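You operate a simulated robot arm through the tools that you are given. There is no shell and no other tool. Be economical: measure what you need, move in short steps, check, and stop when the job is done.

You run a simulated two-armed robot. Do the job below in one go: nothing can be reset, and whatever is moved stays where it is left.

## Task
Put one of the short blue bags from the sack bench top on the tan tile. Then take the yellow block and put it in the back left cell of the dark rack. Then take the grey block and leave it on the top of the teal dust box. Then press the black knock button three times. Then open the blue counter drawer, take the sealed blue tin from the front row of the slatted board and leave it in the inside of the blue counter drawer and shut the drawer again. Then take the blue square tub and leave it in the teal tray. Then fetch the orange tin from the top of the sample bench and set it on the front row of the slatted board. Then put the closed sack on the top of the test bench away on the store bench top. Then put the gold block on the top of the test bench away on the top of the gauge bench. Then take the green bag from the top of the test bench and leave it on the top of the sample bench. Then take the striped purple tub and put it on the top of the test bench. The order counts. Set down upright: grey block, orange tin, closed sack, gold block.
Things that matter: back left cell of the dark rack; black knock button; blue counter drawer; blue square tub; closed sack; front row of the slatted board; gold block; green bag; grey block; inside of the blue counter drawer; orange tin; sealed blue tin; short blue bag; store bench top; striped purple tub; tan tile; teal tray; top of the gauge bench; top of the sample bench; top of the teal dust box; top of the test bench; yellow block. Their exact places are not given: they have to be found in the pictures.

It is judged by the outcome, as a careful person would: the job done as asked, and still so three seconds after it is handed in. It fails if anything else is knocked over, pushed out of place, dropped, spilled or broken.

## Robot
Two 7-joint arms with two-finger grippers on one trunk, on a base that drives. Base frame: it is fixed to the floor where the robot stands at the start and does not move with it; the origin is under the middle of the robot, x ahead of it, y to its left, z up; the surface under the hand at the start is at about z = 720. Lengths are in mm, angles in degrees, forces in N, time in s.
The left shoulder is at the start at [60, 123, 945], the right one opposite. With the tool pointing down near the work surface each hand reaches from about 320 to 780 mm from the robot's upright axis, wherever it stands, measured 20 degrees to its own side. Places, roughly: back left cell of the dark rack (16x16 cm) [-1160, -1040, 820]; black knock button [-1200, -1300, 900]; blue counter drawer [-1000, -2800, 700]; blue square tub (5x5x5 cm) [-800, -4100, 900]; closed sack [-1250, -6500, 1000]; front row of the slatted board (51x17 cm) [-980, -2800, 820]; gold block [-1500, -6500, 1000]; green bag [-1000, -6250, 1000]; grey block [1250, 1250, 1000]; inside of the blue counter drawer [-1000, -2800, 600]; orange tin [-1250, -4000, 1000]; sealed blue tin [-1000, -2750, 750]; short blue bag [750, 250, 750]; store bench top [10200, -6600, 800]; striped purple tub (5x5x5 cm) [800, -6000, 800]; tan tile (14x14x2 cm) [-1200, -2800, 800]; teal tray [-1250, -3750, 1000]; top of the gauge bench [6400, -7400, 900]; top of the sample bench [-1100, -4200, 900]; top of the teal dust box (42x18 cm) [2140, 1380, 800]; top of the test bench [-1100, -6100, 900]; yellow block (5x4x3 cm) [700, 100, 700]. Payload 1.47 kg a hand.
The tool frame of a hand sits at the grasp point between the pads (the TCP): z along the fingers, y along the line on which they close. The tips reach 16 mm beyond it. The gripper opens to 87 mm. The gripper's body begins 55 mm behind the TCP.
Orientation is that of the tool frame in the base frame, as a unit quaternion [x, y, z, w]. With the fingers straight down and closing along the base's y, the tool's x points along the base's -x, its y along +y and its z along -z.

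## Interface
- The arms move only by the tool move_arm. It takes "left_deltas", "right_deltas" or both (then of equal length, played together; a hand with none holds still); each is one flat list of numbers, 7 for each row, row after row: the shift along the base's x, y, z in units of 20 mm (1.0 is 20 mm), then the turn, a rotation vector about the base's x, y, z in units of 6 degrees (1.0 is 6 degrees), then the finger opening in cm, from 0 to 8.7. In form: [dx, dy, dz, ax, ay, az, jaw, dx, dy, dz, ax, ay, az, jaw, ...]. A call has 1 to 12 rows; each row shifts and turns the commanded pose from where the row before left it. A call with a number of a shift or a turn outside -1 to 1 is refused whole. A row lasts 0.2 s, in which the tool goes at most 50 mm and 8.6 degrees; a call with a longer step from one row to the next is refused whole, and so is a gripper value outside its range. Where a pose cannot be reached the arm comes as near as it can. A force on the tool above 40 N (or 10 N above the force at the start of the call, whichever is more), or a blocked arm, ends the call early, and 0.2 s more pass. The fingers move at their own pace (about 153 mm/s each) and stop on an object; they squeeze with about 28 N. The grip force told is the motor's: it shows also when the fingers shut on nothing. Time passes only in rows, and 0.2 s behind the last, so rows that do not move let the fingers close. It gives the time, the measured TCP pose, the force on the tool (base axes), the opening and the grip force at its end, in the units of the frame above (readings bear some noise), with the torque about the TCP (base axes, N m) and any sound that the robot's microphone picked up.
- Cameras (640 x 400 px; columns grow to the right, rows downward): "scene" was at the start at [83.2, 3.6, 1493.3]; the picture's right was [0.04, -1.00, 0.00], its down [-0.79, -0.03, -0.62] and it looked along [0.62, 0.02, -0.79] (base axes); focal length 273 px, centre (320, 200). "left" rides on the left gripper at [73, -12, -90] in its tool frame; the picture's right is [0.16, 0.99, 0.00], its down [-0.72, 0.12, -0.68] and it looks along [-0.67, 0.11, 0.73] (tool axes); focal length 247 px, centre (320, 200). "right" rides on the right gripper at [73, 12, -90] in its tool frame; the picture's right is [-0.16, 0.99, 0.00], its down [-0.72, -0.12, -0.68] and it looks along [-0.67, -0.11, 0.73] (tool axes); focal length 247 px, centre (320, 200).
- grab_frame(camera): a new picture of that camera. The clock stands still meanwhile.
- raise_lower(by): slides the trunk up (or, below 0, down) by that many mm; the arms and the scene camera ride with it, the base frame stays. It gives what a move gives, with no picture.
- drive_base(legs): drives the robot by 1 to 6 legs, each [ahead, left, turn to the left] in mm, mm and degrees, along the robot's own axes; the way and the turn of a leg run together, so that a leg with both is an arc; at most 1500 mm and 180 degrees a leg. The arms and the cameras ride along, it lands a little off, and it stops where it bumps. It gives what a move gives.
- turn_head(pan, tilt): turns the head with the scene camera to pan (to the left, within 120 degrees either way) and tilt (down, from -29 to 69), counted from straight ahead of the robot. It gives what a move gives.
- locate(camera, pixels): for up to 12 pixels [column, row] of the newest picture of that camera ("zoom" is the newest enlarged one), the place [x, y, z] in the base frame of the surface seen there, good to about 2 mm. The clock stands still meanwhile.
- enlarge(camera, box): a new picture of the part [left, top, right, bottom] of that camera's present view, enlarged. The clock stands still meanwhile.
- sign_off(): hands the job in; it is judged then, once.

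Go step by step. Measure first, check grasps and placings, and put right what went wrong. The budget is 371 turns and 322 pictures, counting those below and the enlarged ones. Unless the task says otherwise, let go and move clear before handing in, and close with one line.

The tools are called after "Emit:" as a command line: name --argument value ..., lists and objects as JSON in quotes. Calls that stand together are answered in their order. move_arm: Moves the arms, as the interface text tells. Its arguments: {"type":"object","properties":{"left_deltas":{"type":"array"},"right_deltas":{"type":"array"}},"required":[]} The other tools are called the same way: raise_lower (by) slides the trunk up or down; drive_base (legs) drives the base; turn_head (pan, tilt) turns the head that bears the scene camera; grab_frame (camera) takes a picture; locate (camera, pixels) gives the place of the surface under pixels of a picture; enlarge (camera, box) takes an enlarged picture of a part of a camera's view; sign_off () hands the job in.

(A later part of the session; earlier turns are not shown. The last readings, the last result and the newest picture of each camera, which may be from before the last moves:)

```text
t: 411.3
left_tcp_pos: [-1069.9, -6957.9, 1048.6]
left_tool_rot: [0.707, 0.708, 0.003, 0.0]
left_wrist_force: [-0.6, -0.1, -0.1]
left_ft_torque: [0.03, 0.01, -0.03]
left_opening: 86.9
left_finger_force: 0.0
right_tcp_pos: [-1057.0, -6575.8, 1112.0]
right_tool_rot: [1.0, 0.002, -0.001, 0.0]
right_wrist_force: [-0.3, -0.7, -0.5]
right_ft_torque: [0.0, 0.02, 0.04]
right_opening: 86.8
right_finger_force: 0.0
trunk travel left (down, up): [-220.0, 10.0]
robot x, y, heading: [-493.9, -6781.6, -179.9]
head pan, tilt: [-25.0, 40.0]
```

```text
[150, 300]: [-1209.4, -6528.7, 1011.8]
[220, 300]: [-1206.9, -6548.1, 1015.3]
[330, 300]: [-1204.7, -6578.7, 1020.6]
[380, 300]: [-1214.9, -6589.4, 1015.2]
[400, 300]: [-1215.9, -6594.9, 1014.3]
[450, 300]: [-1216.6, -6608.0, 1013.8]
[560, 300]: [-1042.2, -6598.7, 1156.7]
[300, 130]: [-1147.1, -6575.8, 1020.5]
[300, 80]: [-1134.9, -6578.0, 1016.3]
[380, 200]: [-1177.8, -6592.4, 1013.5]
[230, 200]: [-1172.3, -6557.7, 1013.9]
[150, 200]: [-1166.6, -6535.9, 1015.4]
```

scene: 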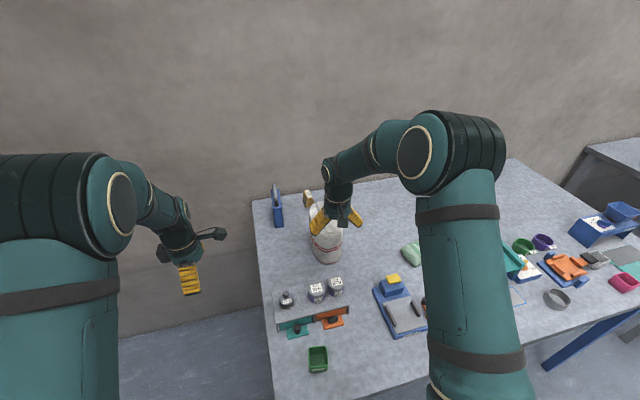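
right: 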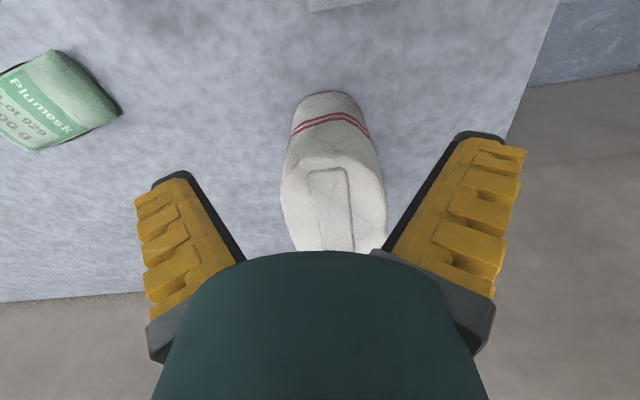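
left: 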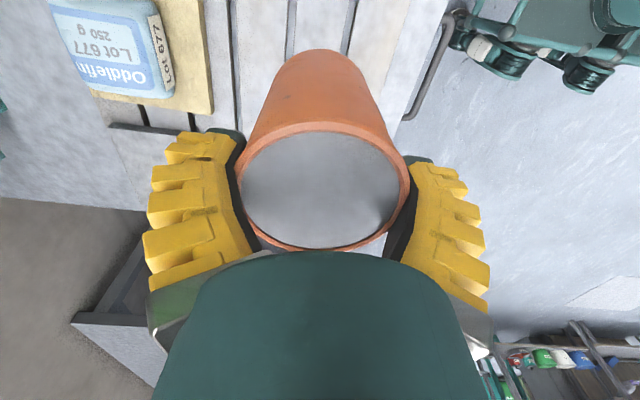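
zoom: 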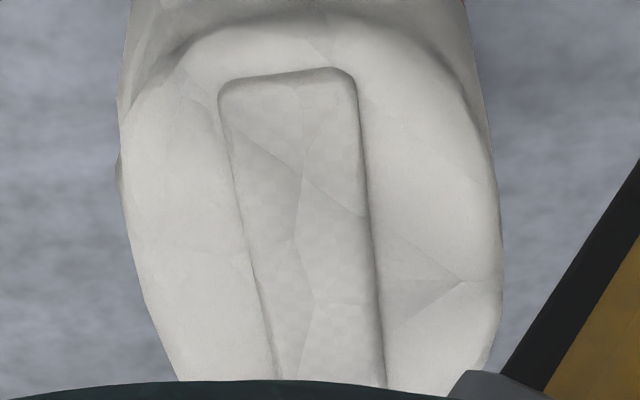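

The sack body is ~93 mm wide — too wide for the gripper — but its rolled top strip (y -6559..-6590, z≈1020, ~6 mm proud) is a grip feature. I'll move above its middle with 50 mm opening.

Emit:
move_arm --right_deltas '[-0.925, 0.01, -0.25, 0, 0, 0, 5, -0.925, 0.01, -0.25, 0, 0, 0, 5, -0.925, 0.01, -0.25, 0, 0, 0, 5, -0.925, 0.01, -0.25, 0, 0, 0, 5, -0.925, 0.01, -0.25, 0, 0, 0, 5, -0.925, 0.01, -0.25, 0, 0, 0, 5, -0.925, 0, -0.25, 0, 0, 0, 5, -0.925, 0, -0.25, 0, 0, 0, 5]'

Emit:
grab_frame --camera "right"

```text
t: 413.1
left_tcp_pos: [-1070.6, -6957.8, 1048.1]
left_tool_rot: [0.707, 0.708, 0.004, 0.0]
left_wrist_force: [0.1, -0.8, -0.5]
left_ft_torque: [0.01, 0.0, -0.01]
left_opening: 87.2
left_finger_force: 0.1
right_tcp_pos: [-1208.1, -6575.0, 1070.5]
right_tool_rot: [1.0, 0.0, 0.001, 0.0]
right_wrist_force: [0.1, -0.1, 0.7]
right_ft_torque: [0.0, -0.02, -0.01]
right_opening: 55.4
right_finger_force: 3.5
trunk travel left (down, up): [-220.0, 10.0]
robot x, y, heading: [-493.9, -6783.3, -180.0]
head pan, tilt: [-25.0, 40.0]
```

```text
205 pictures are left
```

right: 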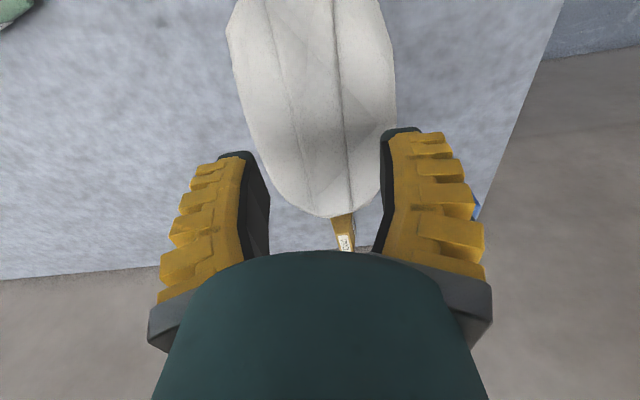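

Emit:
locate --camera "right" --pixels '[[335, 213], [300, 160], [345, 160], [310, 195], [352, 195], [240, 100], [390, 100], [285, 100], [340, 100], [310, 100], [260, 140], [378, 150]]'

Emit:
enlarge --camera "right" --box '[220, 0, 420, 230]'

```text
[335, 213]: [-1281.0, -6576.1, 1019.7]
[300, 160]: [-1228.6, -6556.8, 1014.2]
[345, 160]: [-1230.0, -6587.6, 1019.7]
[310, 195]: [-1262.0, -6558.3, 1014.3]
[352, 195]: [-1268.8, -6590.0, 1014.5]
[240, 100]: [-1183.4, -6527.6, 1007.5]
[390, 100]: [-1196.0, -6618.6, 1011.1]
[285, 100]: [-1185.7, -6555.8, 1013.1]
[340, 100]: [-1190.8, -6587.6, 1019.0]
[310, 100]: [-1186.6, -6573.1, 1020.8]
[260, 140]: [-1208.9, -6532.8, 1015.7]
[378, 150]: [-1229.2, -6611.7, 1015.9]
```

```text
1.74 times, centred on (320, 115) of right
```

zoom: 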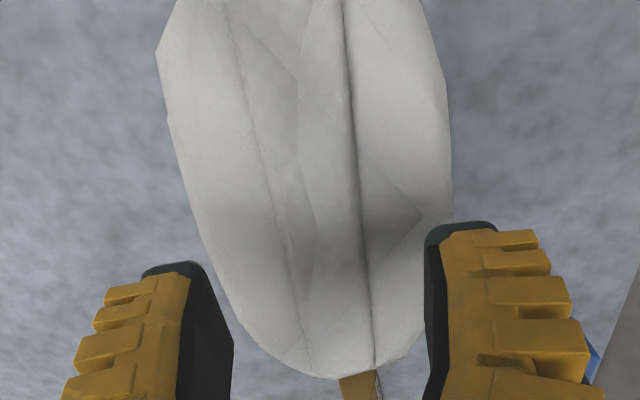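

Strip confirmed along the full top. Descend until the tips touch the sack's shoulder, then pinch the strip.

Emit:
move_arm --right_deltas '[0.1, 0.1, -1, 0, 0, 0, 4.5, 0, 0, -0.5, 0, 0, 0, 4.5, 0, 0, -0.3, 0, 0, 0, 4.5, 0, 0, -0.15, 0, 0, 0, 4.5, 0, 0, -0.1, 0, 0, 0, 4.5]'

Emit:
enlarge --camera "right" --box '[200, 0, 440, 260]'

```text
t: 414.3
left_tcp_pos: [-1069.4, -6957.2, 1047.7]
left_tool_rot: [0.707, 0.708, 0.004, 0.0]
left_wrist_force: [-0.3, 0.1, -0.6]
left_ft_torque: [0.02, -0.03, 0.03]
left_opening: 87.0
left_finger_force: 0.0
right_tcp_pos: [-1203.7, -6571.7, 1031.4]
right_tool_rot: [1.0, -0.001, -0.001, 0.001]
right_wrist_force: [0.0, -0.8, 0.6]
right_ft_torque: [0.0, -0.02, 0.01]
right_opening: 50.4
right_finger_force: 3.6
trunk travel left (down, up): [-220.0, 10.0]
robot x, y, heading: [-494.3, -6781.8, -180.0]
head pan, tilt: [-25.0, 40.0]
```

```text
1.54 times, centred on (320, 130) of right
```

zoom: 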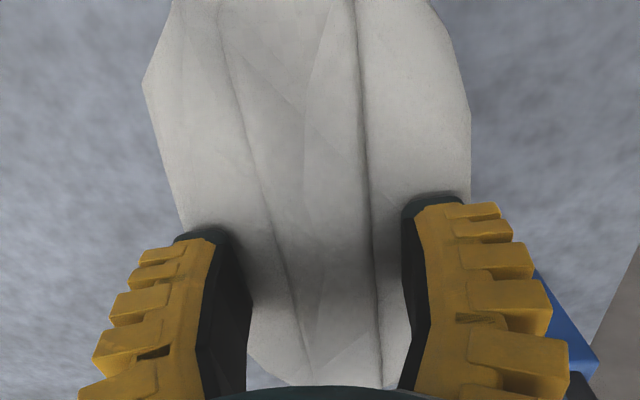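

Close to the shoulder. A few mm more until contact, then pinch.

Emit:
move_arm --right_deltas '[0, 0, -0.1, 0, 0, 0, 4.5, 0, 0, -0.1, 0, 0, 0, 4.5]'

```text
t: 414.9
left_tcp_pos: [-1070.3, -6956.6, 1048.2]
left_tool_rot: [0.706, 0.708, 0.004, -0.001]
left_wrist_force: [-0.7, 0.2, 0.3]
left_ft_torque: [-0.03, -0.02, 0.01]
left_opening: 87.1
left_finger_force: 0.1
right_tcp_pos: [-1203.7, -6572.4, 1027.5]
right_tool_rot: [1.0, 0.001, 0.001, 0.0]
right_wrist_force: [-0.2, -0.1, 0.3]
right_ft_torque: [-0.02, -0.02, 0.04]
right_opening: 50.7
right_finger_force: 3.9
trunk travel left (down, up): [-220.0, 10.0]
robot x, y, heading: [-493.6, -6780.6, -180.1]
head pan, tilt: [-25.0, 40.0]
```

Emit:
move_arm --right_deltas '[0, 0, -0.1, 0, 0, 0, 4.2, 0, 0, -0.1, 0, 0, 0, 4.2, 0, 0, -0.1, 0, 0, 0, 4.2]'

```text
t: 415.7
left_tcp_pos: [-1070.9, -6957.2, 1047.9]
left_tool_rot: [0.706, 0.708, 0.005, -0.002]
left_wrist_force: [-0.4, 0.1, -0.7]
left_ft_torque: [0.01, 0.0, 0.02]
left_opening: 87.1
left_finger_force: 0.0
right_tcp_pos: [-1202.6, -6570.8, 1022.2]
right_tool_rot: [1.0, 0.002, 0.001, -0.001]
right_wrist_force: [0.3, 0.0, -0.8]
right_ft_torque: [0.03, 0.03, 0.0]
right_opening: 48.0
right_finger_force: 3.9
trunk travel left (down, up): [-220.0, 10.0]
robot x, y, heading: [-496.5, -6784.3, -180.2]
head pan, tilt: [-25.0, 40.0]
```

Emit:
move_arm --right_deltas '[0, 0, -0.2, 0, 0, 0, 4.2, 0, 0, -0.2, 0, 0, 0, 4.2, 0, 0, -0.2, 0, 0, 0, 4.2]'

Emit:
enlarge --camera "right" --box '[200, 0, 440, 260]'

```text
t: 416.5
left_tcp_pos: [-1070.0, -6956.5, 1048.3]
left_tool_rot: [0.707, 0.708, 0.005, -0.001]
left_wrist_force: [0.0, 0.0, 0.0]
left_ft_torque: [0.03, 0.04, 0.01]
left_opening: 87.2
left_finger_force: 0.1
right_tcp_pos: [-1204.9, -6570.3, 1009.6]
right_tool_rot: [1.0, 0.001, -0.001, 0.001]
right_wrist_force: [0.2, -0.5, 0.5]
right_ft_torque: [0.01, 0.0, 0.03]
right_opening: 47.8
right_finger_force: 4.3
trunk travel left (down, up): [-220.0, 10.0]
robot x, y, heading: [-495.4, -6782.4, -180.0]
head pan, tilt: [-25.0, 40.0]
```

```text
1.54 times, centred on (320, 130) of right
```

zoom: 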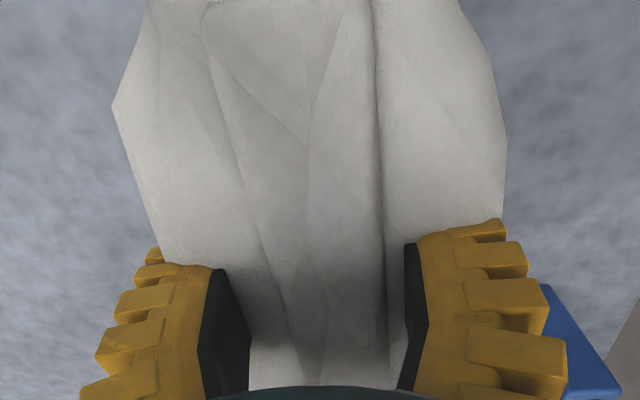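

The fingers pass into the soft fabric without contact — the graspable core is narrower. Close here and see.

Emit:
move_arm --right_deltas '[0, 0, -0.1, 0, 0, 0, 3, 0, 0, 0, 0, 0, 0, 1, 0, 0, 0, 0, 0, 0, 0, 0, 0, 0, 0, 0, 0, 0]'

Emit:
enlarge --camera "right" --box '[200, 0, 440, 260]'

```text
t: 417.5
left_tcp_pos: [-1070.9, -6957.0, 1047.5]
left_tool_rot: [0.706, 0.708, 0.004, -0.002]
left_wrist_force: [0.2, 0.1, -0.6]
left_ft_torque: [0.01, 0.01, -0.03]
left_opening: 87.1
left_finger_force: 0.2
right_tcp_pos: [-1203.8, -6572.3, 1008.0]
right_tool_rot: [1.0, 0.001, 0.0, 0.0]
right_wrist_force: [0.2, -3.0, 0.2]
right_ft_torque: [-0.01, 0.03, 0.0]
right_opening: 21.0
right_finger_force: 27.9
trunk travel left (down, up): [-220.0, 10.0]
robot x, y, heading: [-495.9, -6785.1, -179.9]
head pan, tilt: [-25.0, 40.0]
```

```text
1.54 times, centred on (320, 130) of right
```

zoom: 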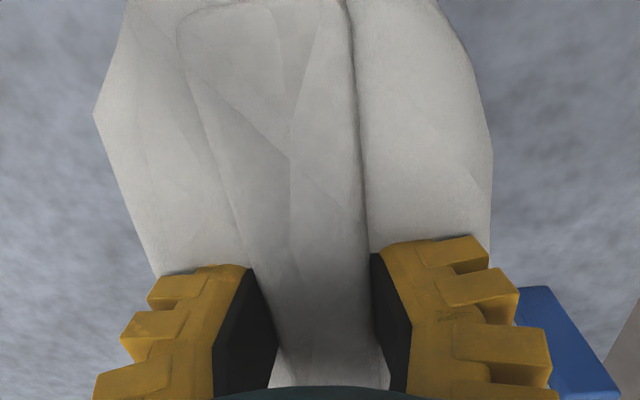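

Gripping a ~30 mm core with 28 N. Lift 30 mm and check.

Emit:
move_arm --right_deltas '[0, 0, 0.3, 0, 0, 0, 0, 0, 0, 0.6, 0, 0, 0, 0, 0, 0, 0.6, 0, 0, 0, 0]'

Emit:
grab_frame --camera "right"

Emit:
grab_frame --camera "scene"

```text
t: 418.3
left_tcp_pos: [-1070.1, -6957.2, 1047.0]
left_tool_rot: [0.706, 0.708, 0.005, 0.0]
left_wrist_force: [-0.5, 0.0, -0.1]
left_ft_torque: [0.04, -0.02, -0.01]
left_opening: 87.2
left_finger_force: 0.0
right_tcp_pos: [-1204.9, -6571.3, 1037.1]
right_tool_rot: [1.0, 0.0, 0.002, 0.0]
right_wrist_force: [0.5, -0.4, -10.2]
right_ft_torque: [0.01, -0.05, -0.01]
right_opening: 18.0
right_finger_force: 28.4
trunk travel left (down, up): [-220.0, 10.0]
robot x, y, heading: [-495.1, -6782.2, -179.8]
head pan, tilt: [-25.0, 40.0]
```

```text
200 pictures are left
```

right: 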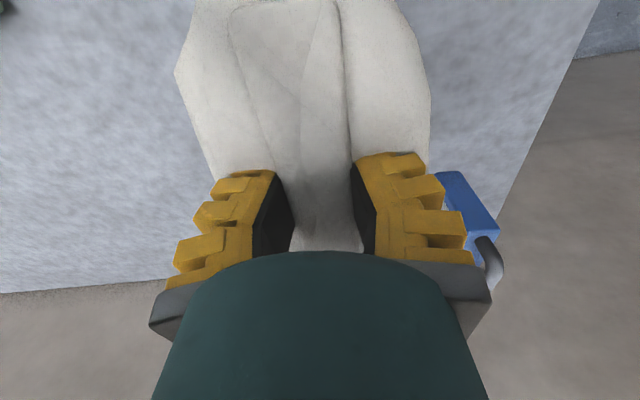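

```text
199 pictures are left
```

scene: 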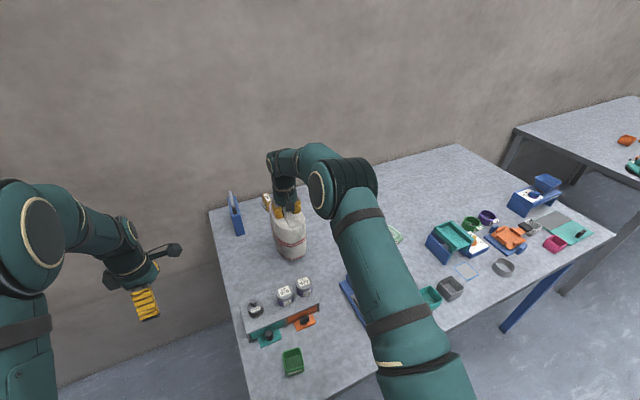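

It holds 10 N, but the opening went 21→18. I'll check for slipping: lift a little more and measure the sack's top against the hand.

Emit:
locate --camera "right" --pixels '[[300, 100], [240, 100], [380, 100], [320, 60]]'

Emit:
move_arm --right_deltas '[0, 0, 0, 0, 0, 0, 0, 0, 0, 0, 0, 0, 0, 0, 0, 0, 0, 0, 0, 0, 0, 0, 0, 0, 0, 0, 0, 0, 0, 0, 0, 0, 0, 0, 0]'

Emit:
grab_frame --camera "right"

Emit:
locate --camera "right" --pixels '[[300, 100], [240, 100], [380, 100], [320, 60]]'

```text
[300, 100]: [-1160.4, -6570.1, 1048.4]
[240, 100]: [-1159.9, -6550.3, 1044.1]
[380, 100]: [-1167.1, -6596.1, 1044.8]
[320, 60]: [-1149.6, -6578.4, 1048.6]
```

```text
t: 419.5
left_tcp_pos: [-1070.3, -6957.1, 1047.5]
left_tool_rot: [0.706, 0.708, 0.004, -0.001]
left_wrist_force: [-0.2, 0.2, -0.3]
left_ft_torque: [-0.03, -0.01, 0.02]
left_opening: 87.0
left_finger_force: 0.0
right_tcp_pos: [-1204.8, -6570.2, 1035.8]
right_tool_rot: [1.0, 0.001, 0.001, 0.0]
right_wrist_force: [-0.1, 0.1, -9.3]
right_ft_torque: [-0.01, -0.05, -0.02]
right_opening: 18.2
right_finger_force: 28.2
trunk travel left (down, up): [-220.0, 10.0]
robot x, y, heading: [-494.4, -6780.8, -180.3]
head pan, tilt: [-25.0, 40.0]
```

```text
198 pictures are left
```

right: 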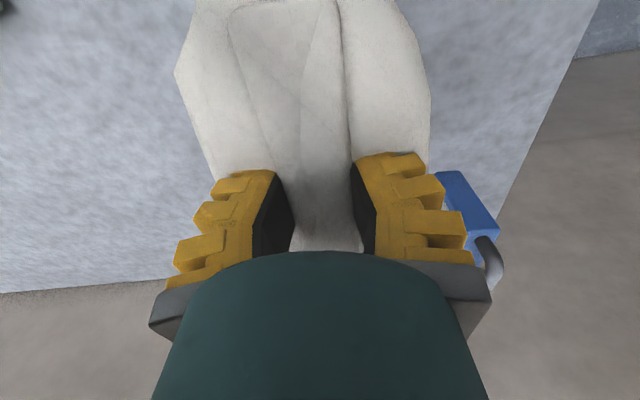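

```text
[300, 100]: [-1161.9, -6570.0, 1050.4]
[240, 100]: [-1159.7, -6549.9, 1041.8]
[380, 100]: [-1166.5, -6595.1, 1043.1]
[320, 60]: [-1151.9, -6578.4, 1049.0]
```

No slip (top 13 mm above TCP as before). Lift and retract over the bench, keeping clear of the low items.

Emit:
move_arm --right_deltas '[0, 0, 0.6, 0, 0, 0, 0, 0, 0, 0.8, 0, 0, 0, 0, 0.3, 0, 0.8, 0, 0, 0, 0, 0.5, 0, 0.8, 0, 0, 0, 0, 0.6, 0, 0.8, 0, 0, 0, 0, 0.7, 0, 0.6, 0, 0, 0, 0, 0.8, 0, 0.3, 0, 0, 0, 0, 0.8, 0, 0.2, 0, 0, 0, 0, 0.8, 0, 0, 0, 0, 0, 0, 0.8, 0, 0, 0, 0, 0, 0, 0.8, 0, 0, 0, 0, 0, 0, 0.8, 0, 0, 0, 0, 0, 0]'

Emit:
grab_frame --camera "scene"

```text
t: 422.1
left_tcp_pos: [-1069.5, -6955.8, 1048.4]
left_tool_rot: [0.706, 0.709, 0.004, -0.001]
left_wrist_force: [1.3, -0.4, 0.7]
left_ft_torque: [0.0, 0.0, -0.02]
left_opening: 86.9
left_finger_force: 0.1
right_tcp_pos: [-1065.4, -6572.5, 1135.5]
right_tool_rot: [1.0, 0.001, 0.0, 0.0]
right_wrist_force: [-0.4, -0.2, -9.8]
right_ft_torque: [0.01, -0.07, 0.02]
right_opening: 18.1
right_finger_force: 28.1
trunk travel left (down, up): [-220.0, 10.0]
robot x, y, heading: [-494.8, -6779.9, -179.9]
head pan, tilt: [-25.0, 40.0]
```

```text
197 pictures are left
```

scene: 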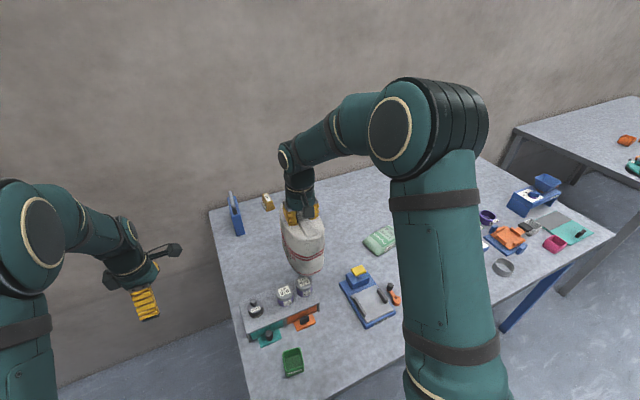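

Retract a bit more, back the robot out, then turn and survey the way to the store bench.

Emit:
move_arm --right_deltas '[0.8, 0, 0, 0, 0, 0, 0, 0.8, 0, 0, 0, 0, 0, 0, 0.8, 0, 0, 0, 0, 0, 0, 0.8, 0, 0, 0, 0, 0, 0, 0.8, 0, 0, 0, 0, 0, 0, 0.8, 0, 0, 0, 0, 0, 0, 0.8, 0, 0, 0, 0, 0, 0, 0.8, 0, 0, 0, 0, 0, 0]' --left_deltas '[0.8, 0, 0.4, 0, 0, 0, 8.7, 0.8, 0, 0.4, 0, 0, 0, 8.7, 0.8, 0, 0.4, 0, 0, 0, 8.7, 0.8, 0, 0.4, 0, 0, 0, 8.7, 0.8, 0, 0, 0, 0, 0, 8.7, 0.8, 0, 0, 0, 0, 0, 8.7, 0.8, 0, 0, 0, 0, 0, 8.7, 0.8, 0, 0, 0, 0, 0, 8.7]'

Emit:
drive_base --legs '[[-450, 0, 0]]'

Emit:
turn_head --pan 120 --tilt 12

Emit:
grab_frame --camera "scene"

Emit:
turn_head --pan -120 --tilt 12

Emit:
grab_frame --camera "scene"

```text
t: 423.9
left_tcp_pos: [-941.2, -6955.5, 1081.3]
left_tool_rot: [0.707, 0.708, 0.004, 0.0]
left_wrist_force: [1.1, 0.2, 0.1]
left_ft_torque: [0.04, 0.02, 0.03]
left_opening: 87.1
left_finger_force: 0.1
right_tcp_pos: [-935.3, -6571.2, 1135.0]
right_tool_rot: [1.0, 0.0, 0.002, 0.0]
right_wrist_force: [1.0, -0.4, -9.8]
right_ft_torque: [0.0, -0.03, 0.03]
right_opening: 18.0
right_finger_force: 27.5
trunk travel left (down, up): [-220.0, 10.0]
robot x, y, heading: [-497.8, -6783.7, -180.2]
head pan, tilt: [-25.0, 40.0]
```

```text
t: 426.6
left_tcp_pos: [-492.4, -6956.0, 1080.6]
left_tool_rot: [0.707, 0.707, 0.005, 0.0]
left_wrist_force: [0.3, -0.3, 0.0]
left_ft_torque: [0.0, 0.0, 0.01]
left_opening: 87.0
left_finger_force: 0.1
right_tcp_pos: [-487.1, -6571.1, 1135.7]
right_tool_rot: [1.0, 0.0, 0.0, -0.001]
right_wrist_force: [0.7, 0.1, -9.2]
right_ft_torque: [0.02, -0.07, 0.0]
right_opening: 18.1
right_finger_force: 27.8
trunk travel left (down, up): [-220.0, 10.0]
robot x, y, heading: [-46.2, -6781.9, 179.9]
head pan, tilt: [-25.0, 40.0]
```

```text
t: 428.9
left_tcp_pos: [-493.3, -6956.4, 1080.0]
left_tool_rot: [0.707, 0.707, 0.005, -0.001]
left_wrist_force: [0.5, -0.4, 0.3]
left_ft_torque: [-0.01, -0.01, -0.01]
left_opening: 87.2
left_finger_force: 0.1
right_tcp_pos: [-487.1, -6570.9, 1136.1]
right_tool_rot: [1.0, 0.0, 0.001, 0.0]
right_wrist_force: [-0.3, 1.3, -9.8]
right_ft_torque: [0.02, -0.08, 0.02]
right_opening: 18.4
right_finger_force: 28.2
trunk travel left (down, up): [-220.0, 10.0]
robot x, y, heading: [-48.3, -6781.5, 180.0]
head pan, tilt: [120.0, 12.0]
```

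```text
196 pictures are left
```

scene: 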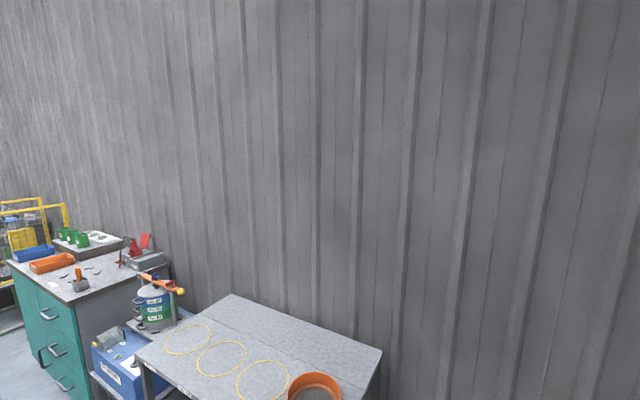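

```text
t: 432.3
left_tcp_pos: [-491.4, -6956.4, 1080.5]
left_tool_rot: [0.707, 0.707, 0.005, -0.001]
left_wrist_force: [0.7, 0.4, 1.1]
left_ft_torque: [0.0, 0.0, -0.01]
left_opening: 86.8
left_finger_force: 0.0
right_tcp_pos: [-487.2, -6571.2, 1135.6]
right_tool_rot: [1.0, -0.001, 0.001, -0.001]
right_wrist_force: [0.4, -0.3, -9.1]
right_ft_torque: [0.04, -0.07, -0.03]
right_opening: 17.8
right_finger_force: 28.6
trunk travel left (down, up): [-220.0, 10.0]
robot x, y, heading: [-40.8, -6783.5, 179.7]
head pan, tilt: [-120.0, 12.0]
```

```text
195 pictures are left
```

scene: 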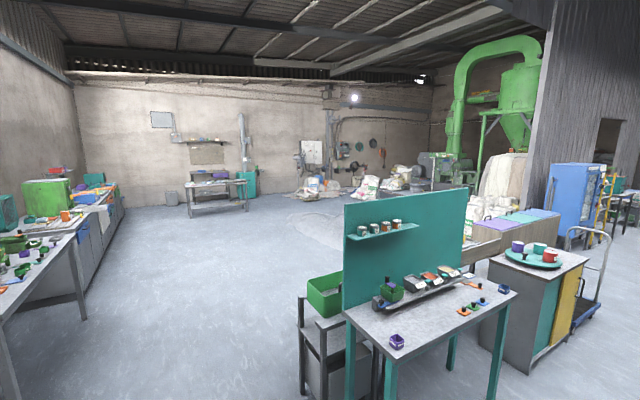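

Emit:
locate --camera "scene" --pixels '[[397, 340], [350, 310], [515, 295], [485, 390], [300, 350], [530, 365], [585, 260], [600, 315], [540, 215], [620, 200], [460, 260], [600, 360]]'

Emit:
enlarge --camera "scene" --box '[290, 170, 640, 400]'

```text
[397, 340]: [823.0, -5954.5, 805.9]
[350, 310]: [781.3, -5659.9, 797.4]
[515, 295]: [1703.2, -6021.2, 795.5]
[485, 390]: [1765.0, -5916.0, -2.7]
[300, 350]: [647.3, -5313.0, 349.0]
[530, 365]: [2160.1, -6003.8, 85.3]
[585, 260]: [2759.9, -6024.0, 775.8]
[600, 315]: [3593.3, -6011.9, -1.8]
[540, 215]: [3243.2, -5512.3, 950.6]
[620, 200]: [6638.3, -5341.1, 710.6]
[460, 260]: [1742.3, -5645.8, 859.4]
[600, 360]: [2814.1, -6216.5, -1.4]
```

```text
1.74 times, centred on (465, 285) of scene
```

zoom: 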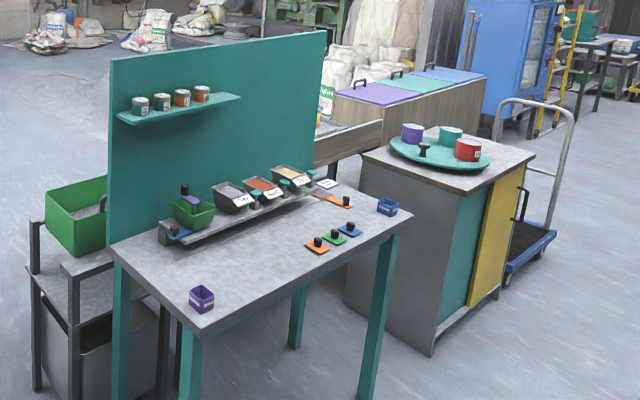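

The striped purple tub is at (823,-5954) on the teal-board bench (front edge y≈-6020). Check the other side of the aisle before turning round.

Emit:
turn_head --pan 120 --tilt 20

Emit:
grab_frame --camera "scene"

Emit:
locate --camera "scene" --pixels '[[140, 325], [310, 345], [380, 325], [230, 265], [90, 350], [70, 265], [15, 230], [60, 360], [120, 300], [40, 330]]'

```text
t: 435.7
left_tcp_pos: [-493.2, -6956.1, 1080.1]
left_tool_rot: [0.708, 0.707, 0.004, -0.001]
left_wrist_force: [0.5, -0.2, 0.1]
left_ft_torque: [0.01, -0.03, -0.02]
left_opening: 86.9
left_finger_force: 0.0
right_tcp_pos: [-486.8, -6569.4, 1134.8]
right_tool_rot: [1.0, 0.0, 0.001, 0.0]
right_wrist_force: [0.3, 1.2, -9.4]
right_ft_torque: [0.01, 0.0, 0.02]
right_opening: 18.0
right_finger_force: 28.3
trunk travel left (down, up): [-220.0, 10.0]
robot x, y, heading: [-46.2, -6781.2, 179.9]
head pan, tilt: [120.0, 20.0]
```

```text
193 pictures are left
```

scene: 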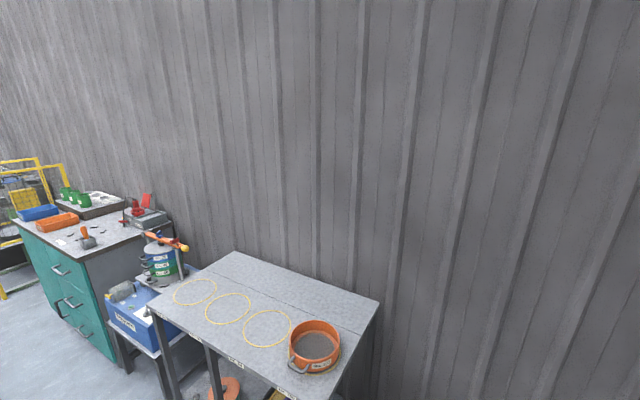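

```text
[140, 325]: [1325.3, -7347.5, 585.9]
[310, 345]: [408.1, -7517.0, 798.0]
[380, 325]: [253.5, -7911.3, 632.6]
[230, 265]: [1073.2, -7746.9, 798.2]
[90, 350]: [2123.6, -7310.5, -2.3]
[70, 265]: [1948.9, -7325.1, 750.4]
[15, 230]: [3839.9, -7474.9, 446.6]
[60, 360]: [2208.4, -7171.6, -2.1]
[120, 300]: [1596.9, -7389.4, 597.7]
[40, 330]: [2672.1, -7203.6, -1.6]
```

The aisle runs between y≈-6100 and -7310; I'll turn round and drive along y≈-6780 towards +x, then look ahead.

Emit:
drive_base --legs '[[0, 0, 90], [0, 0, 90], [1000, 0, 0], [1000, 0, 0]]'

Emit:
turn_head --pan 0 --tilt 15

Emit:
grab_frame --camera "scene"

```text
t: 453.3
left_tcp_pos: [2407.0, -6597.3, 1080.0]
left_tool_rot: [0.709, -0.705, 0.0, 0.004]
left_wrist_force: [0.5, 0.2, 0.1]
left_ft_torque: [-0.03, 0.0, 0.01]
left_opening: 87.2
left_finger_force: 0.0
right_tcp_pos: [2400.8, -6983.1, 1135.0]
right_tool_rot: [-0.002, 1.0, 0.0, 0.0]
right_wrist_force: [-0.3, 0.3, -10.1]
right_ft_torque: [-0.02, 0.08, 0.0]
right_opening: 18.0
right_finger_force: 28.4
trunk travel left (down, up): [-220.0, 10.0]
robot x, y, heading: [1958.8, -6774.5, -0.1]
head pan, tilt: [120.0, 20.0]
```

```text
t: 455.3
left_tcp_pos: [2405.5, -6597.0, 1080.3]
left_tool_rot: [0.709, -0.705, 0.001, 0.004]
left_wrist_force: [-0.4, 0.5, 0.4]
left_ft_torque: [0.0, 0.03, 0.02]
left_opening: 87.1
left_finger_force: 0.1
right_tcp_pos: [2400.9, -6982.7, 1135.4]
right_tool_rot: [-0.003, 1.0, 0.001, -0.001]
right_wrist_force: [-0.1, 0.1, -10.2]
right_ft_torque: [0.02, 0.07, 0.04]
right_opening: 18.0
right_finger_force: 28.4
trunk travel left (down, up): [-220.0, 10.0]
robot x, y, heading: [1957.4, -6769.4, 0.2]
head pan, tilt: [0.0, 15.0]
```

```text
192 pictures are left
```

scene: 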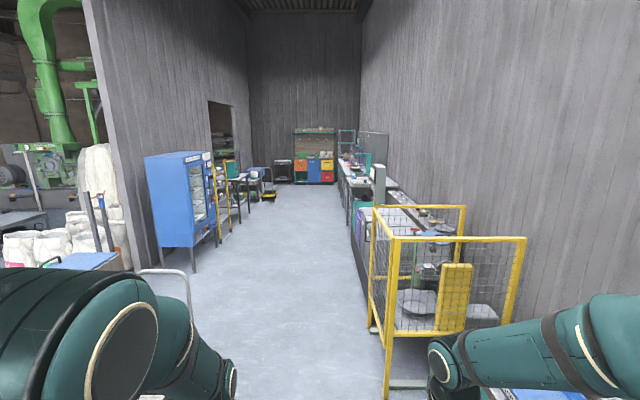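

Emit:
locate --camera "scene" --pixels '[[390, 350], [370, 325], [355, 250], [192, 265], [230, 222], [245, 225], [268, 195], [315, 175], [340, 180], [165, 235], [400, 200], [175, 330]]'

Emit:
enlarge --camera "scene" --box '[180, 90, 440, 260]'

```text
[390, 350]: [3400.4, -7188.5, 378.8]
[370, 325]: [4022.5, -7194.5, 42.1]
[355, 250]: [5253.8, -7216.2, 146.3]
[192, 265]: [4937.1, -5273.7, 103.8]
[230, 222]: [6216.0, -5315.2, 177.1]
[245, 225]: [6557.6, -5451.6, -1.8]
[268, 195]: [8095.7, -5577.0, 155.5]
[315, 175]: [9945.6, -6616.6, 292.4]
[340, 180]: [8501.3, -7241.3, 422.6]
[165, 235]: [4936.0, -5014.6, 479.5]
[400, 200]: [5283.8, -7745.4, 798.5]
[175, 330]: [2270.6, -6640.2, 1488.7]
```

```text
2.35 times, centred on (310, 175) of scene
```

zoom: 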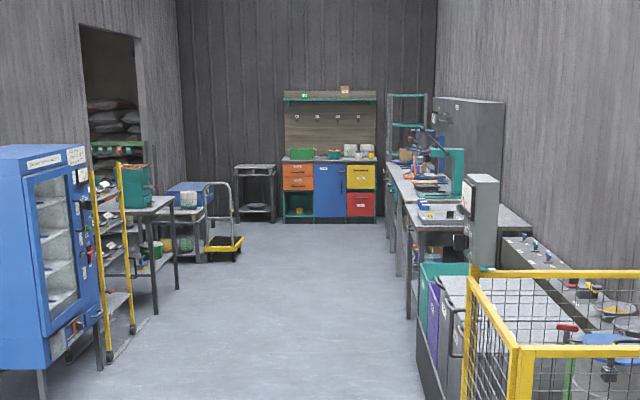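

The store bench is at the aisle's end (front x≈9940, y≈-6600). Driving on, shifting 120 mm left.

Emit:
drive_base --legs '[[1000, 120, 0], [1500, 0, 0], [1500, 0, 0]]'

```text
t: 474.7
left_tcp_pos: [6427.8, -6412.4, 1080.6]
left_tool_rot: [0.715, -0.699, 0.001, 0.004]
left_wrist_force: [-0.5, 0.1, -1.6]
left_ft_torque: [0.0, 0.0, 0.01]
left_opening: 87.1
left_finger_force: 0.0
right_tcp_pos: [6431.0, -6797.6, 1135.4]
right_tool_rot: [-0.012, 1.0, -0.001, -0.001]
right_wrist_force: [0.4, 0.3, -9.0]
right_ft_torque: [0.0, 0.04, 0.0]
right_opening: 17.8
right_finger_force: 27.6
trunk travel left (down, up): [-220.0, 10.0]
robot x, y, heading: [5984.0, -6598.1, 1.4]
head pan, tilt: [0.0, 15.0]
```

Emit:
drive_base --legs '[[0, 0, -1.6], [1500, 0, 0], [1350, 0, 0]]'

Emit:
turn_head --pan 0 --tilt 25

Emit:
grab_frame --camera "scene"

```text
t: 488.9
left_tcp_pos: [9287.3, -6469.6, 1079.6]
left_tool_rot: [-0.702, 0.712, 0.0, -0.004]
left_wrist_force: [0.1, -0.7, -0.4]
left_ft_torque: [-0.02, -0.03, 0.0]
left_opening: 86.8
left_finger_force: 0.0
right_tcp_pos: [9275.7, -6855.1, 1135.2]
right_tool_rot: [0.007, 1.0, 0.0, -0.002]
right_wrist_force: [0.5, 0.8, -9.5]
right_ft_torque: [-0.01, 0.04, 0.02]
right_opening: 17.7
right_finger_force: 27.9
trunk travel left (down, up): [-220.0, 10.0]
robot x, y, heading: [8834.2, -6637.9, -1.0]
head pan, tilt: [0.0, 15.0]
```

```text
t: 489.6
left_tcp_pos: [9288.2, -6469.7, 1080.1]
left_tool_rot: [-0.701, 0.713, 0.0, -0.003]
left_wrist_force: [-0.7, -0.2, 0.2]
left_ft_torque: [-0.02, 0.0, 0.01]
left_opening: 86.9
left_finger_force: 0.0
right_tcp_pos: [9275.3, -6856.9, 1134.8]
right_tool_rot: [0.007, 1.0, 0.0, -0.002]
right_wrist_force: [0.4, 0.4, -9.4]
right_ft_torque: [0.0, 0.05, 0.01]
right_opening: 18.0
right_finger_force: 28.2
trunk travel left (down, up): [-220.0, 10.0]
robot x, y, heading: [8834.7, -6636.5, -1.3]
head pan, tilt: [0.0, 25.0]
```

```text
190 pictures are left
```

scene: 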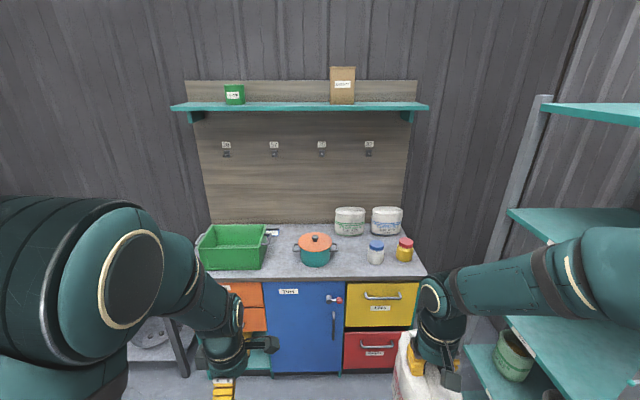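

Emit:
locate --camera "scene" --pixels '[[210, 275], [420, 272], [316, 255], [283, 245], [283, 265], [350, 262], [376, 255], [350, 232], [520, 320], [515, 215], [550, 105], [265, 262]]'

Emit:
enlarge --camera "scene" --box '[190, 180, 450, 320]'

```text
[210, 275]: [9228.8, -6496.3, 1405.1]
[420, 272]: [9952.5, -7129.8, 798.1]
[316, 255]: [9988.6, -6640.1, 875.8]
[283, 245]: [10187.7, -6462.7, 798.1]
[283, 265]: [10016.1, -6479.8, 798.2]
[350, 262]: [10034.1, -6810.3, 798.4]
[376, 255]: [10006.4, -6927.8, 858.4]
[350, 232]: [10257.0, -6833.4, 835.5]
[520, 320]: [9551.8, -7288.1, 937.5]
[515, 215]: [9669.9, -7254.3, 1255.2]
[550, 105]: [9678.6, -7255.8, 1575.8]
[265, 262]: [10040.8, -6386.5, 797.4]
```

```text
2.46 times, centred on (320, 250) of scene
```

zoom: 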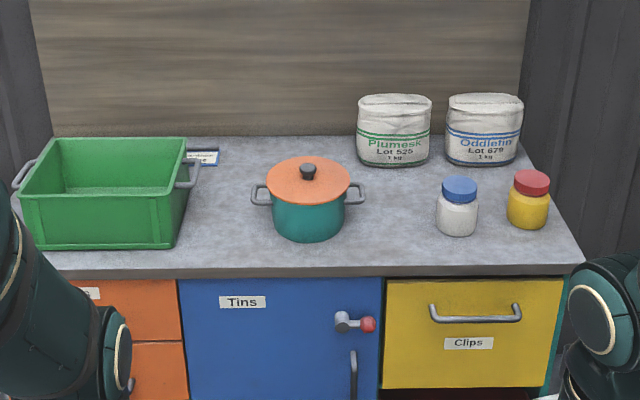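

Bench top z 798; a free spot lies between pot and white jar, about (10055,-6815). Drive 540 mm closer.

Emit:
drive_base --legs '[[540, 35, 1.2]]'

Emit:
turn_head --pan -10 --tilt 45

Emit:
grab_frame --camera "scene"

```text
t: 492.7
left_tcp_pos: [9809.6, -6427.5, 1080.2]
left_tool_rot: [0.71, -0.704, 0.001, 0.005]
left_wrist_force: [-0.4, -0.1, -0.1]
left_ft_torque: [0.02, 0.01, 0.01]
left_opening: 87.2
left_finger_force: 0.1
right_tcp_pos: [9807.0, -6812.9, 1136.1]
right_tool_rot: [-0.004, 1.0, 0.0, -0.002]
right_wrist_force: [0.0, 0.1, -9.6]
right_ft_torque: [-0.01, 0.09, -0.01]
right_opening: 17.8
right_finger_force: 28.7
trunk travel left (down, up): [-220.0, 10.0]
robot x, y, heading: [9359.8, -6604.2, 0.3]
head pan, tilt: [0.0, 25.0]
```

```text
t: 493.5
left_tcp_pos: [9809.1, -6427.3, 1081.5]
left_tool_rot: [0.709, -0.705, 0.002, 0.005]
left_wrist_force: [0.5, 0.1, 0.5]
left_ft_torque: [0.0, 0.01, 0.02]
left_opening: 86.6
left_finger_force: 0.1
right_tcp_pos: [9805.9, -6813.2, 1134.9]
right_tool_rot: [-0.003, 1.0, 0.0, -0.002]
right_wrist_force: [0.3, -0.1, -9.8]
right_ft_torque: [0.0, 0.08, 0.01]
right_opening: 17.9
right_finger_force: 27.8
trunk travel left (down, up): [-220.0, 10.0]
robot x, y, heading: [9361.7, -6604.1, 0.3]
head pan, tilt: [-10.0, 45.0]
```

```text
188 pictures are left
```

scene: 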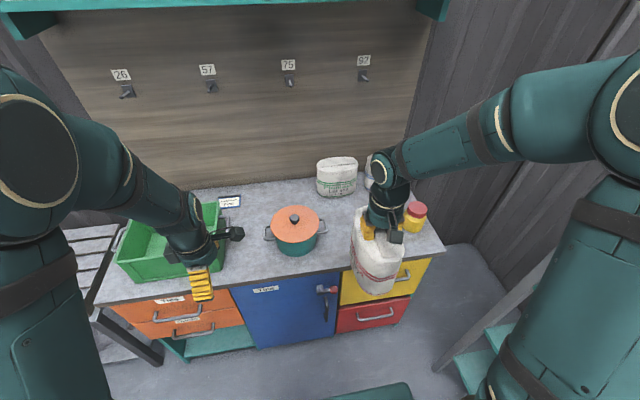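

Emit:
locate --camera "scene" --pixels '[[323, 235], [315, 222], [295, 250], [410, 230], [416, 215], [333, 270], [340, 192], [330, 245], [380, 275], [345, 215]]'

Emit:
grab_frame --camera "right"

```text
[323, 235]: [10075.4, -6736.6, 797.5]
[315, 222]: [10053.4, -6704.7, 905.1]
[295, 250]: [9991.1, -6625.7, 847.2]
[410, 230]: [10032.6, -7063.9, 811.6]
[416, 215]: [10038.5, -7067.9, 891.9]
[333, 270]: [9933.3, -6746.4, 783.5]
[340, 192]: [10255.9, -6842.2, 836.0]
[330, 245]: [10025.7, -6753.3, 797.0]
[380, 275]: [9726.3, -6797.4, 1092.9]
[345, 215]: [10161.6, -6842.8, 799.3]
```

```text
187 pictures are left
```

right: 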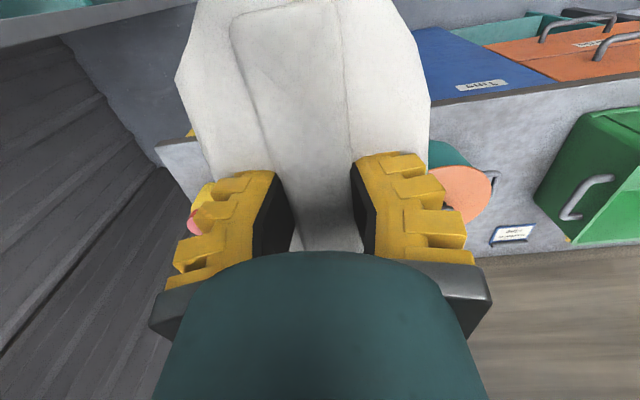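

Spot is centred between pot handle (y≈-6735) and jar (y≈-6887). Move out to x≈10050, sinking to z≈1065.

Emit:
move_arm --right_deltas '[0.9, 0, 0, 0, 0, 0, 0, 1, 0, -0.2, 0, 0, 0, 0, 1, 0, -0.3, 0, 0, 0, 0, 1, 0, -0.3, 0, 0, 0, 0, 1, 0, -0.3, 0, 0, 0, 0, 1, 0, -0.4, 0, 0, 0, 0, 1, 0, -0.4, 0, 0, 0, 0, 1, 0, -0.4, 0, 0, 0, 0, 1, 0, -0.4, 0, 0, 0, 0, 1, 0, -0.4, 0, 0, 0, 0, 1, 0, -0.4, 0, 0, 0, 0, 1, 0, -0.4, 0, 0, 0, 0]'

Emit:
grab_frame --camera "scene"

Emit:
grab_frame --camera "right"

```text
t: 496.1
left_tcp_pos: [9808.8, -6428.1, 1079.8]
left_tool_rot: [0.71, -0.704, 0.0, 0.003]
left_wrist_force: [0.3, -0.7, 0.0]
left_ft_torque: [0.0, 0.0, 0.04]
left_opening: 87.0
left_finger_force: 0.2
right_tcp_pos: [10044.6, -6813.9, 1053.5]
right_tool_rot: [-0.004, 1.0, 0.0, -0.002]
right_wrist_force: [0.7, 0.4, -9.9]
right_ft_torque: [-0.01, 0.07, -0.02]
right_opening: 17.7
right_finger_force: 27.9
trunk travel left (down, up): [-220.0, 10.0]
robot x, y, heading: [9362.6, -6604.0, 0.6]
head pan, tilt: [-10.0, 45.0]
```

```text
186 pictures are left
```

scene: 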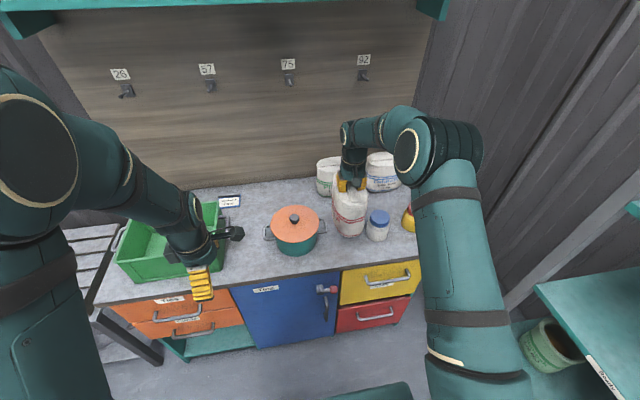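

```text
185 pictures are left
```

right: 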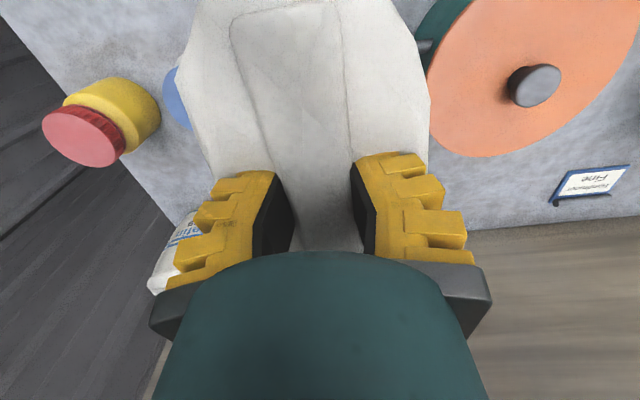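

Emit:
enlarge --camera "scene" --box '[260, 150, 420, 260]'

Emit:
locate --camera "scene" --pixels '[[368, 228], [388, 228], [377, 217], [325, 230], [336, 215], [364, 215], [350, 235], [350, 170]]'

```text
3.64 times, centred on (340, 205) of scene
```

zoom: 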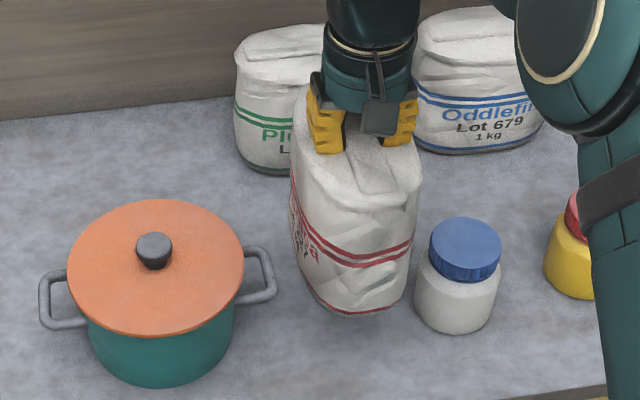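

```text
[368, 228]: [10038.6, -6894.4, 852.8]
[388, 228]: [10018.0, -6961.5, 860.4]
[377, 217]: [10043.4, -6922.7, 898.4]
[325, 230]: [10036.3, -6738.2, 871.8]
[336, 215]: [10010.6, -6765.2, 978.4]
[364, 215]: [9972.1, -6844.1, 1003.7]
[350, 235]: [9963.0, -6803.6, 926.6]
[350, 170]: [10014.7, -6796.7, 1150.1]
```

Clearances are ~30 mm each side. Lower 100 mm, then gently to contact.

Emit:
move_arm --right_deltas '[0, 0, -0.8, 0, 0, 0, 0, 0, 0, -0.9, 0, 0, 0, 0, 0, 0, -0.9, 0, 0, 0, 0, 0, 0, -0.9, 0, 0, 0, 0, 0, 0, -0.9, 0, 0, 0, 0, 0, 0, -0.5, 0, 0, 0, 0]'

Emit:
move_arm --right_deltas '[0, 0, -0.15, 0, 0, 0, 0, 0, 0, -0.15, 0, 0, 0, 0, 0, 0, -0.1, 0, 0, 0, 0]'

```text
t: 497.5
left_tcp_pos: [9809.4, -6427.4, 1081.0]
left_tool_rot: [0.71, -0.704, 0.001, 0.004]
left_wrist_force: [-0.9, -0.7, 0.1]
left_ft_torque: [0.01, 0.02, 0.04]
left_opening: 87.2
left_finger_force: 0.0
right_tcp_pos: [10044.7, -6811.8, 958.1]
right_tool_rot: [-0.004, 1.0, -0.001, -0.002]
right_wrist_force: [-0.1, -0.4, -10.0]
right_ft_torque: [-0.01, 0.02, -0.03]
right_opening: 18.0
right_finger_force: 28.1
trunk travel left (down, up): [-220.0, 10.0]
robot x, y, heading: [9364.1, -6605.6, 0.4]
head pan, tilt: [-10.0, 45.0]
```

```text
t: 498.3
left_tcp_pos: [9810.2, -6428.3, 1080.4]
left_tool_rot: [0.71, -0.704, 0.0, 0.005]
left_wrist_force: [-0.5, -0.3, 0.3]
left_ft_torque: [0.0, 0.01, -0.02]
left_opening: 87.1
left_finger_force: 0.1
right_tcp_pos: [10044.8, -6812.7, 949.8]
right_tool_rot: [-0.003, 1.0, 0.0, -0.002]
right_wrist_force: [-0.5, -0.3, -9.2]
right_ft_torque: [0.02, 0.08, 0.02]
right_opening: 17.9
right_finger_force: 27.6
trunk travel left (down, up): [-220.0, 10.0]
robot x, y, heading: [9364.1, -6600.0, 0.6]
head pan, tilt: [-10.0, 45.0]
```

Emit:
move_arm --right_deltas '[0, 0, -0.1, 0, 0, 0, 0, 0, 0, -0.1, 0, 0, 0, 0]'

```text
t: 498.9
left_tcp_pos: [9808.6, -6426.6, 1080.2]
left_tool_rot: [0.71, -0.704, 0.001, 0.004]
left_wrist_force: [0.6, 0.6, 0.0]
left_ft_torque: [-0.01, 0.01, -0.01]
left_opening: 87.0
left_finger_force: 0.1
right_tcp_pos: [10043.9, -6812.4, 948.4]
right_tool_rot: [-0.004, 1.0, 0.0, 0.0]
right_wrist_force: [-3.7, -0.3, -0.3]
right_ft_torque: [-0.01, -0.21, 0.0]
right_opening: 20.7
right_finger_force: 27.9
trunk travel left (down, up): [-220.0, 10.0]
robot x, y, heading: [9360.0, -6605.5, 0.4]
head pan, tilt: [-10.0, 45.0]
```

The bench now carries the weight. Open modestly and rise straight.

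Emit:
move_arm --right_deltas '[0, 0, 0, 0, 0, 0, 4.2, 0, 0, 0, 0, 0, 0, 4.2, 0, 0, 0.3, 0, 0, 0, 4.2, 0, 0, 0.5, 0, 0, 0, 4.2, 0, 0, 1, 0, 0, 0, 4.2, 0, 0, 1, 0, 0, 0, 4.2, 0, 0, 1, 0, 0, 0, 4.2, -0.5, 0, 1, 0, 0, 0, 4.2, -1, 0, 0.5, 0, 0, 0, 4.2, -1, 0, 0.5, 0, 0, 0, 4.2, -1, 0, 0, 0, 0, 0, 4.2, -1, 0, 0, 0, 0, 0, 4.2]'

Emit:
enlarge --camera "scene" --box '[200, 140, 460, 320]'

```text
t: 501.5
left_tcp_pos: [9808.6, -6427.1, 1081.2]
left_tool_rot: [0.71, -0.704, 0.0, 0.004]
left_wrist_force: [0.3, -0.8, -0.1]
left_ft_torque: [0.0, 0.02, 0.01]
left_opening: 87.1
left_finger_force: 0.1
right_tcp_pos: [9952.0, -6811.1, 1065.8]
right_tool_rot: [-0.003, 1.0, 0.0, 0.0]
right_wrist_force: [1.1, -0.1, -0.2]
right_ft_torque: [0.02, 0.0, 0.03]
right_opening: 47.8
right_finger_force: 4.3
trunk travel left (down, up): [-220.0, 10.0]
robot x, y, heading: [9362.3, -6606.2, 0.5]
head pan, tilt: [-10.0, 45.0]
```

```text
2.22 times, centred on (330, 230) of scene
```

zoom: 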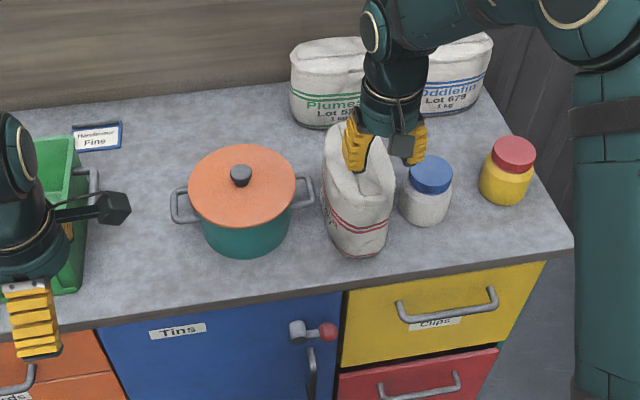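

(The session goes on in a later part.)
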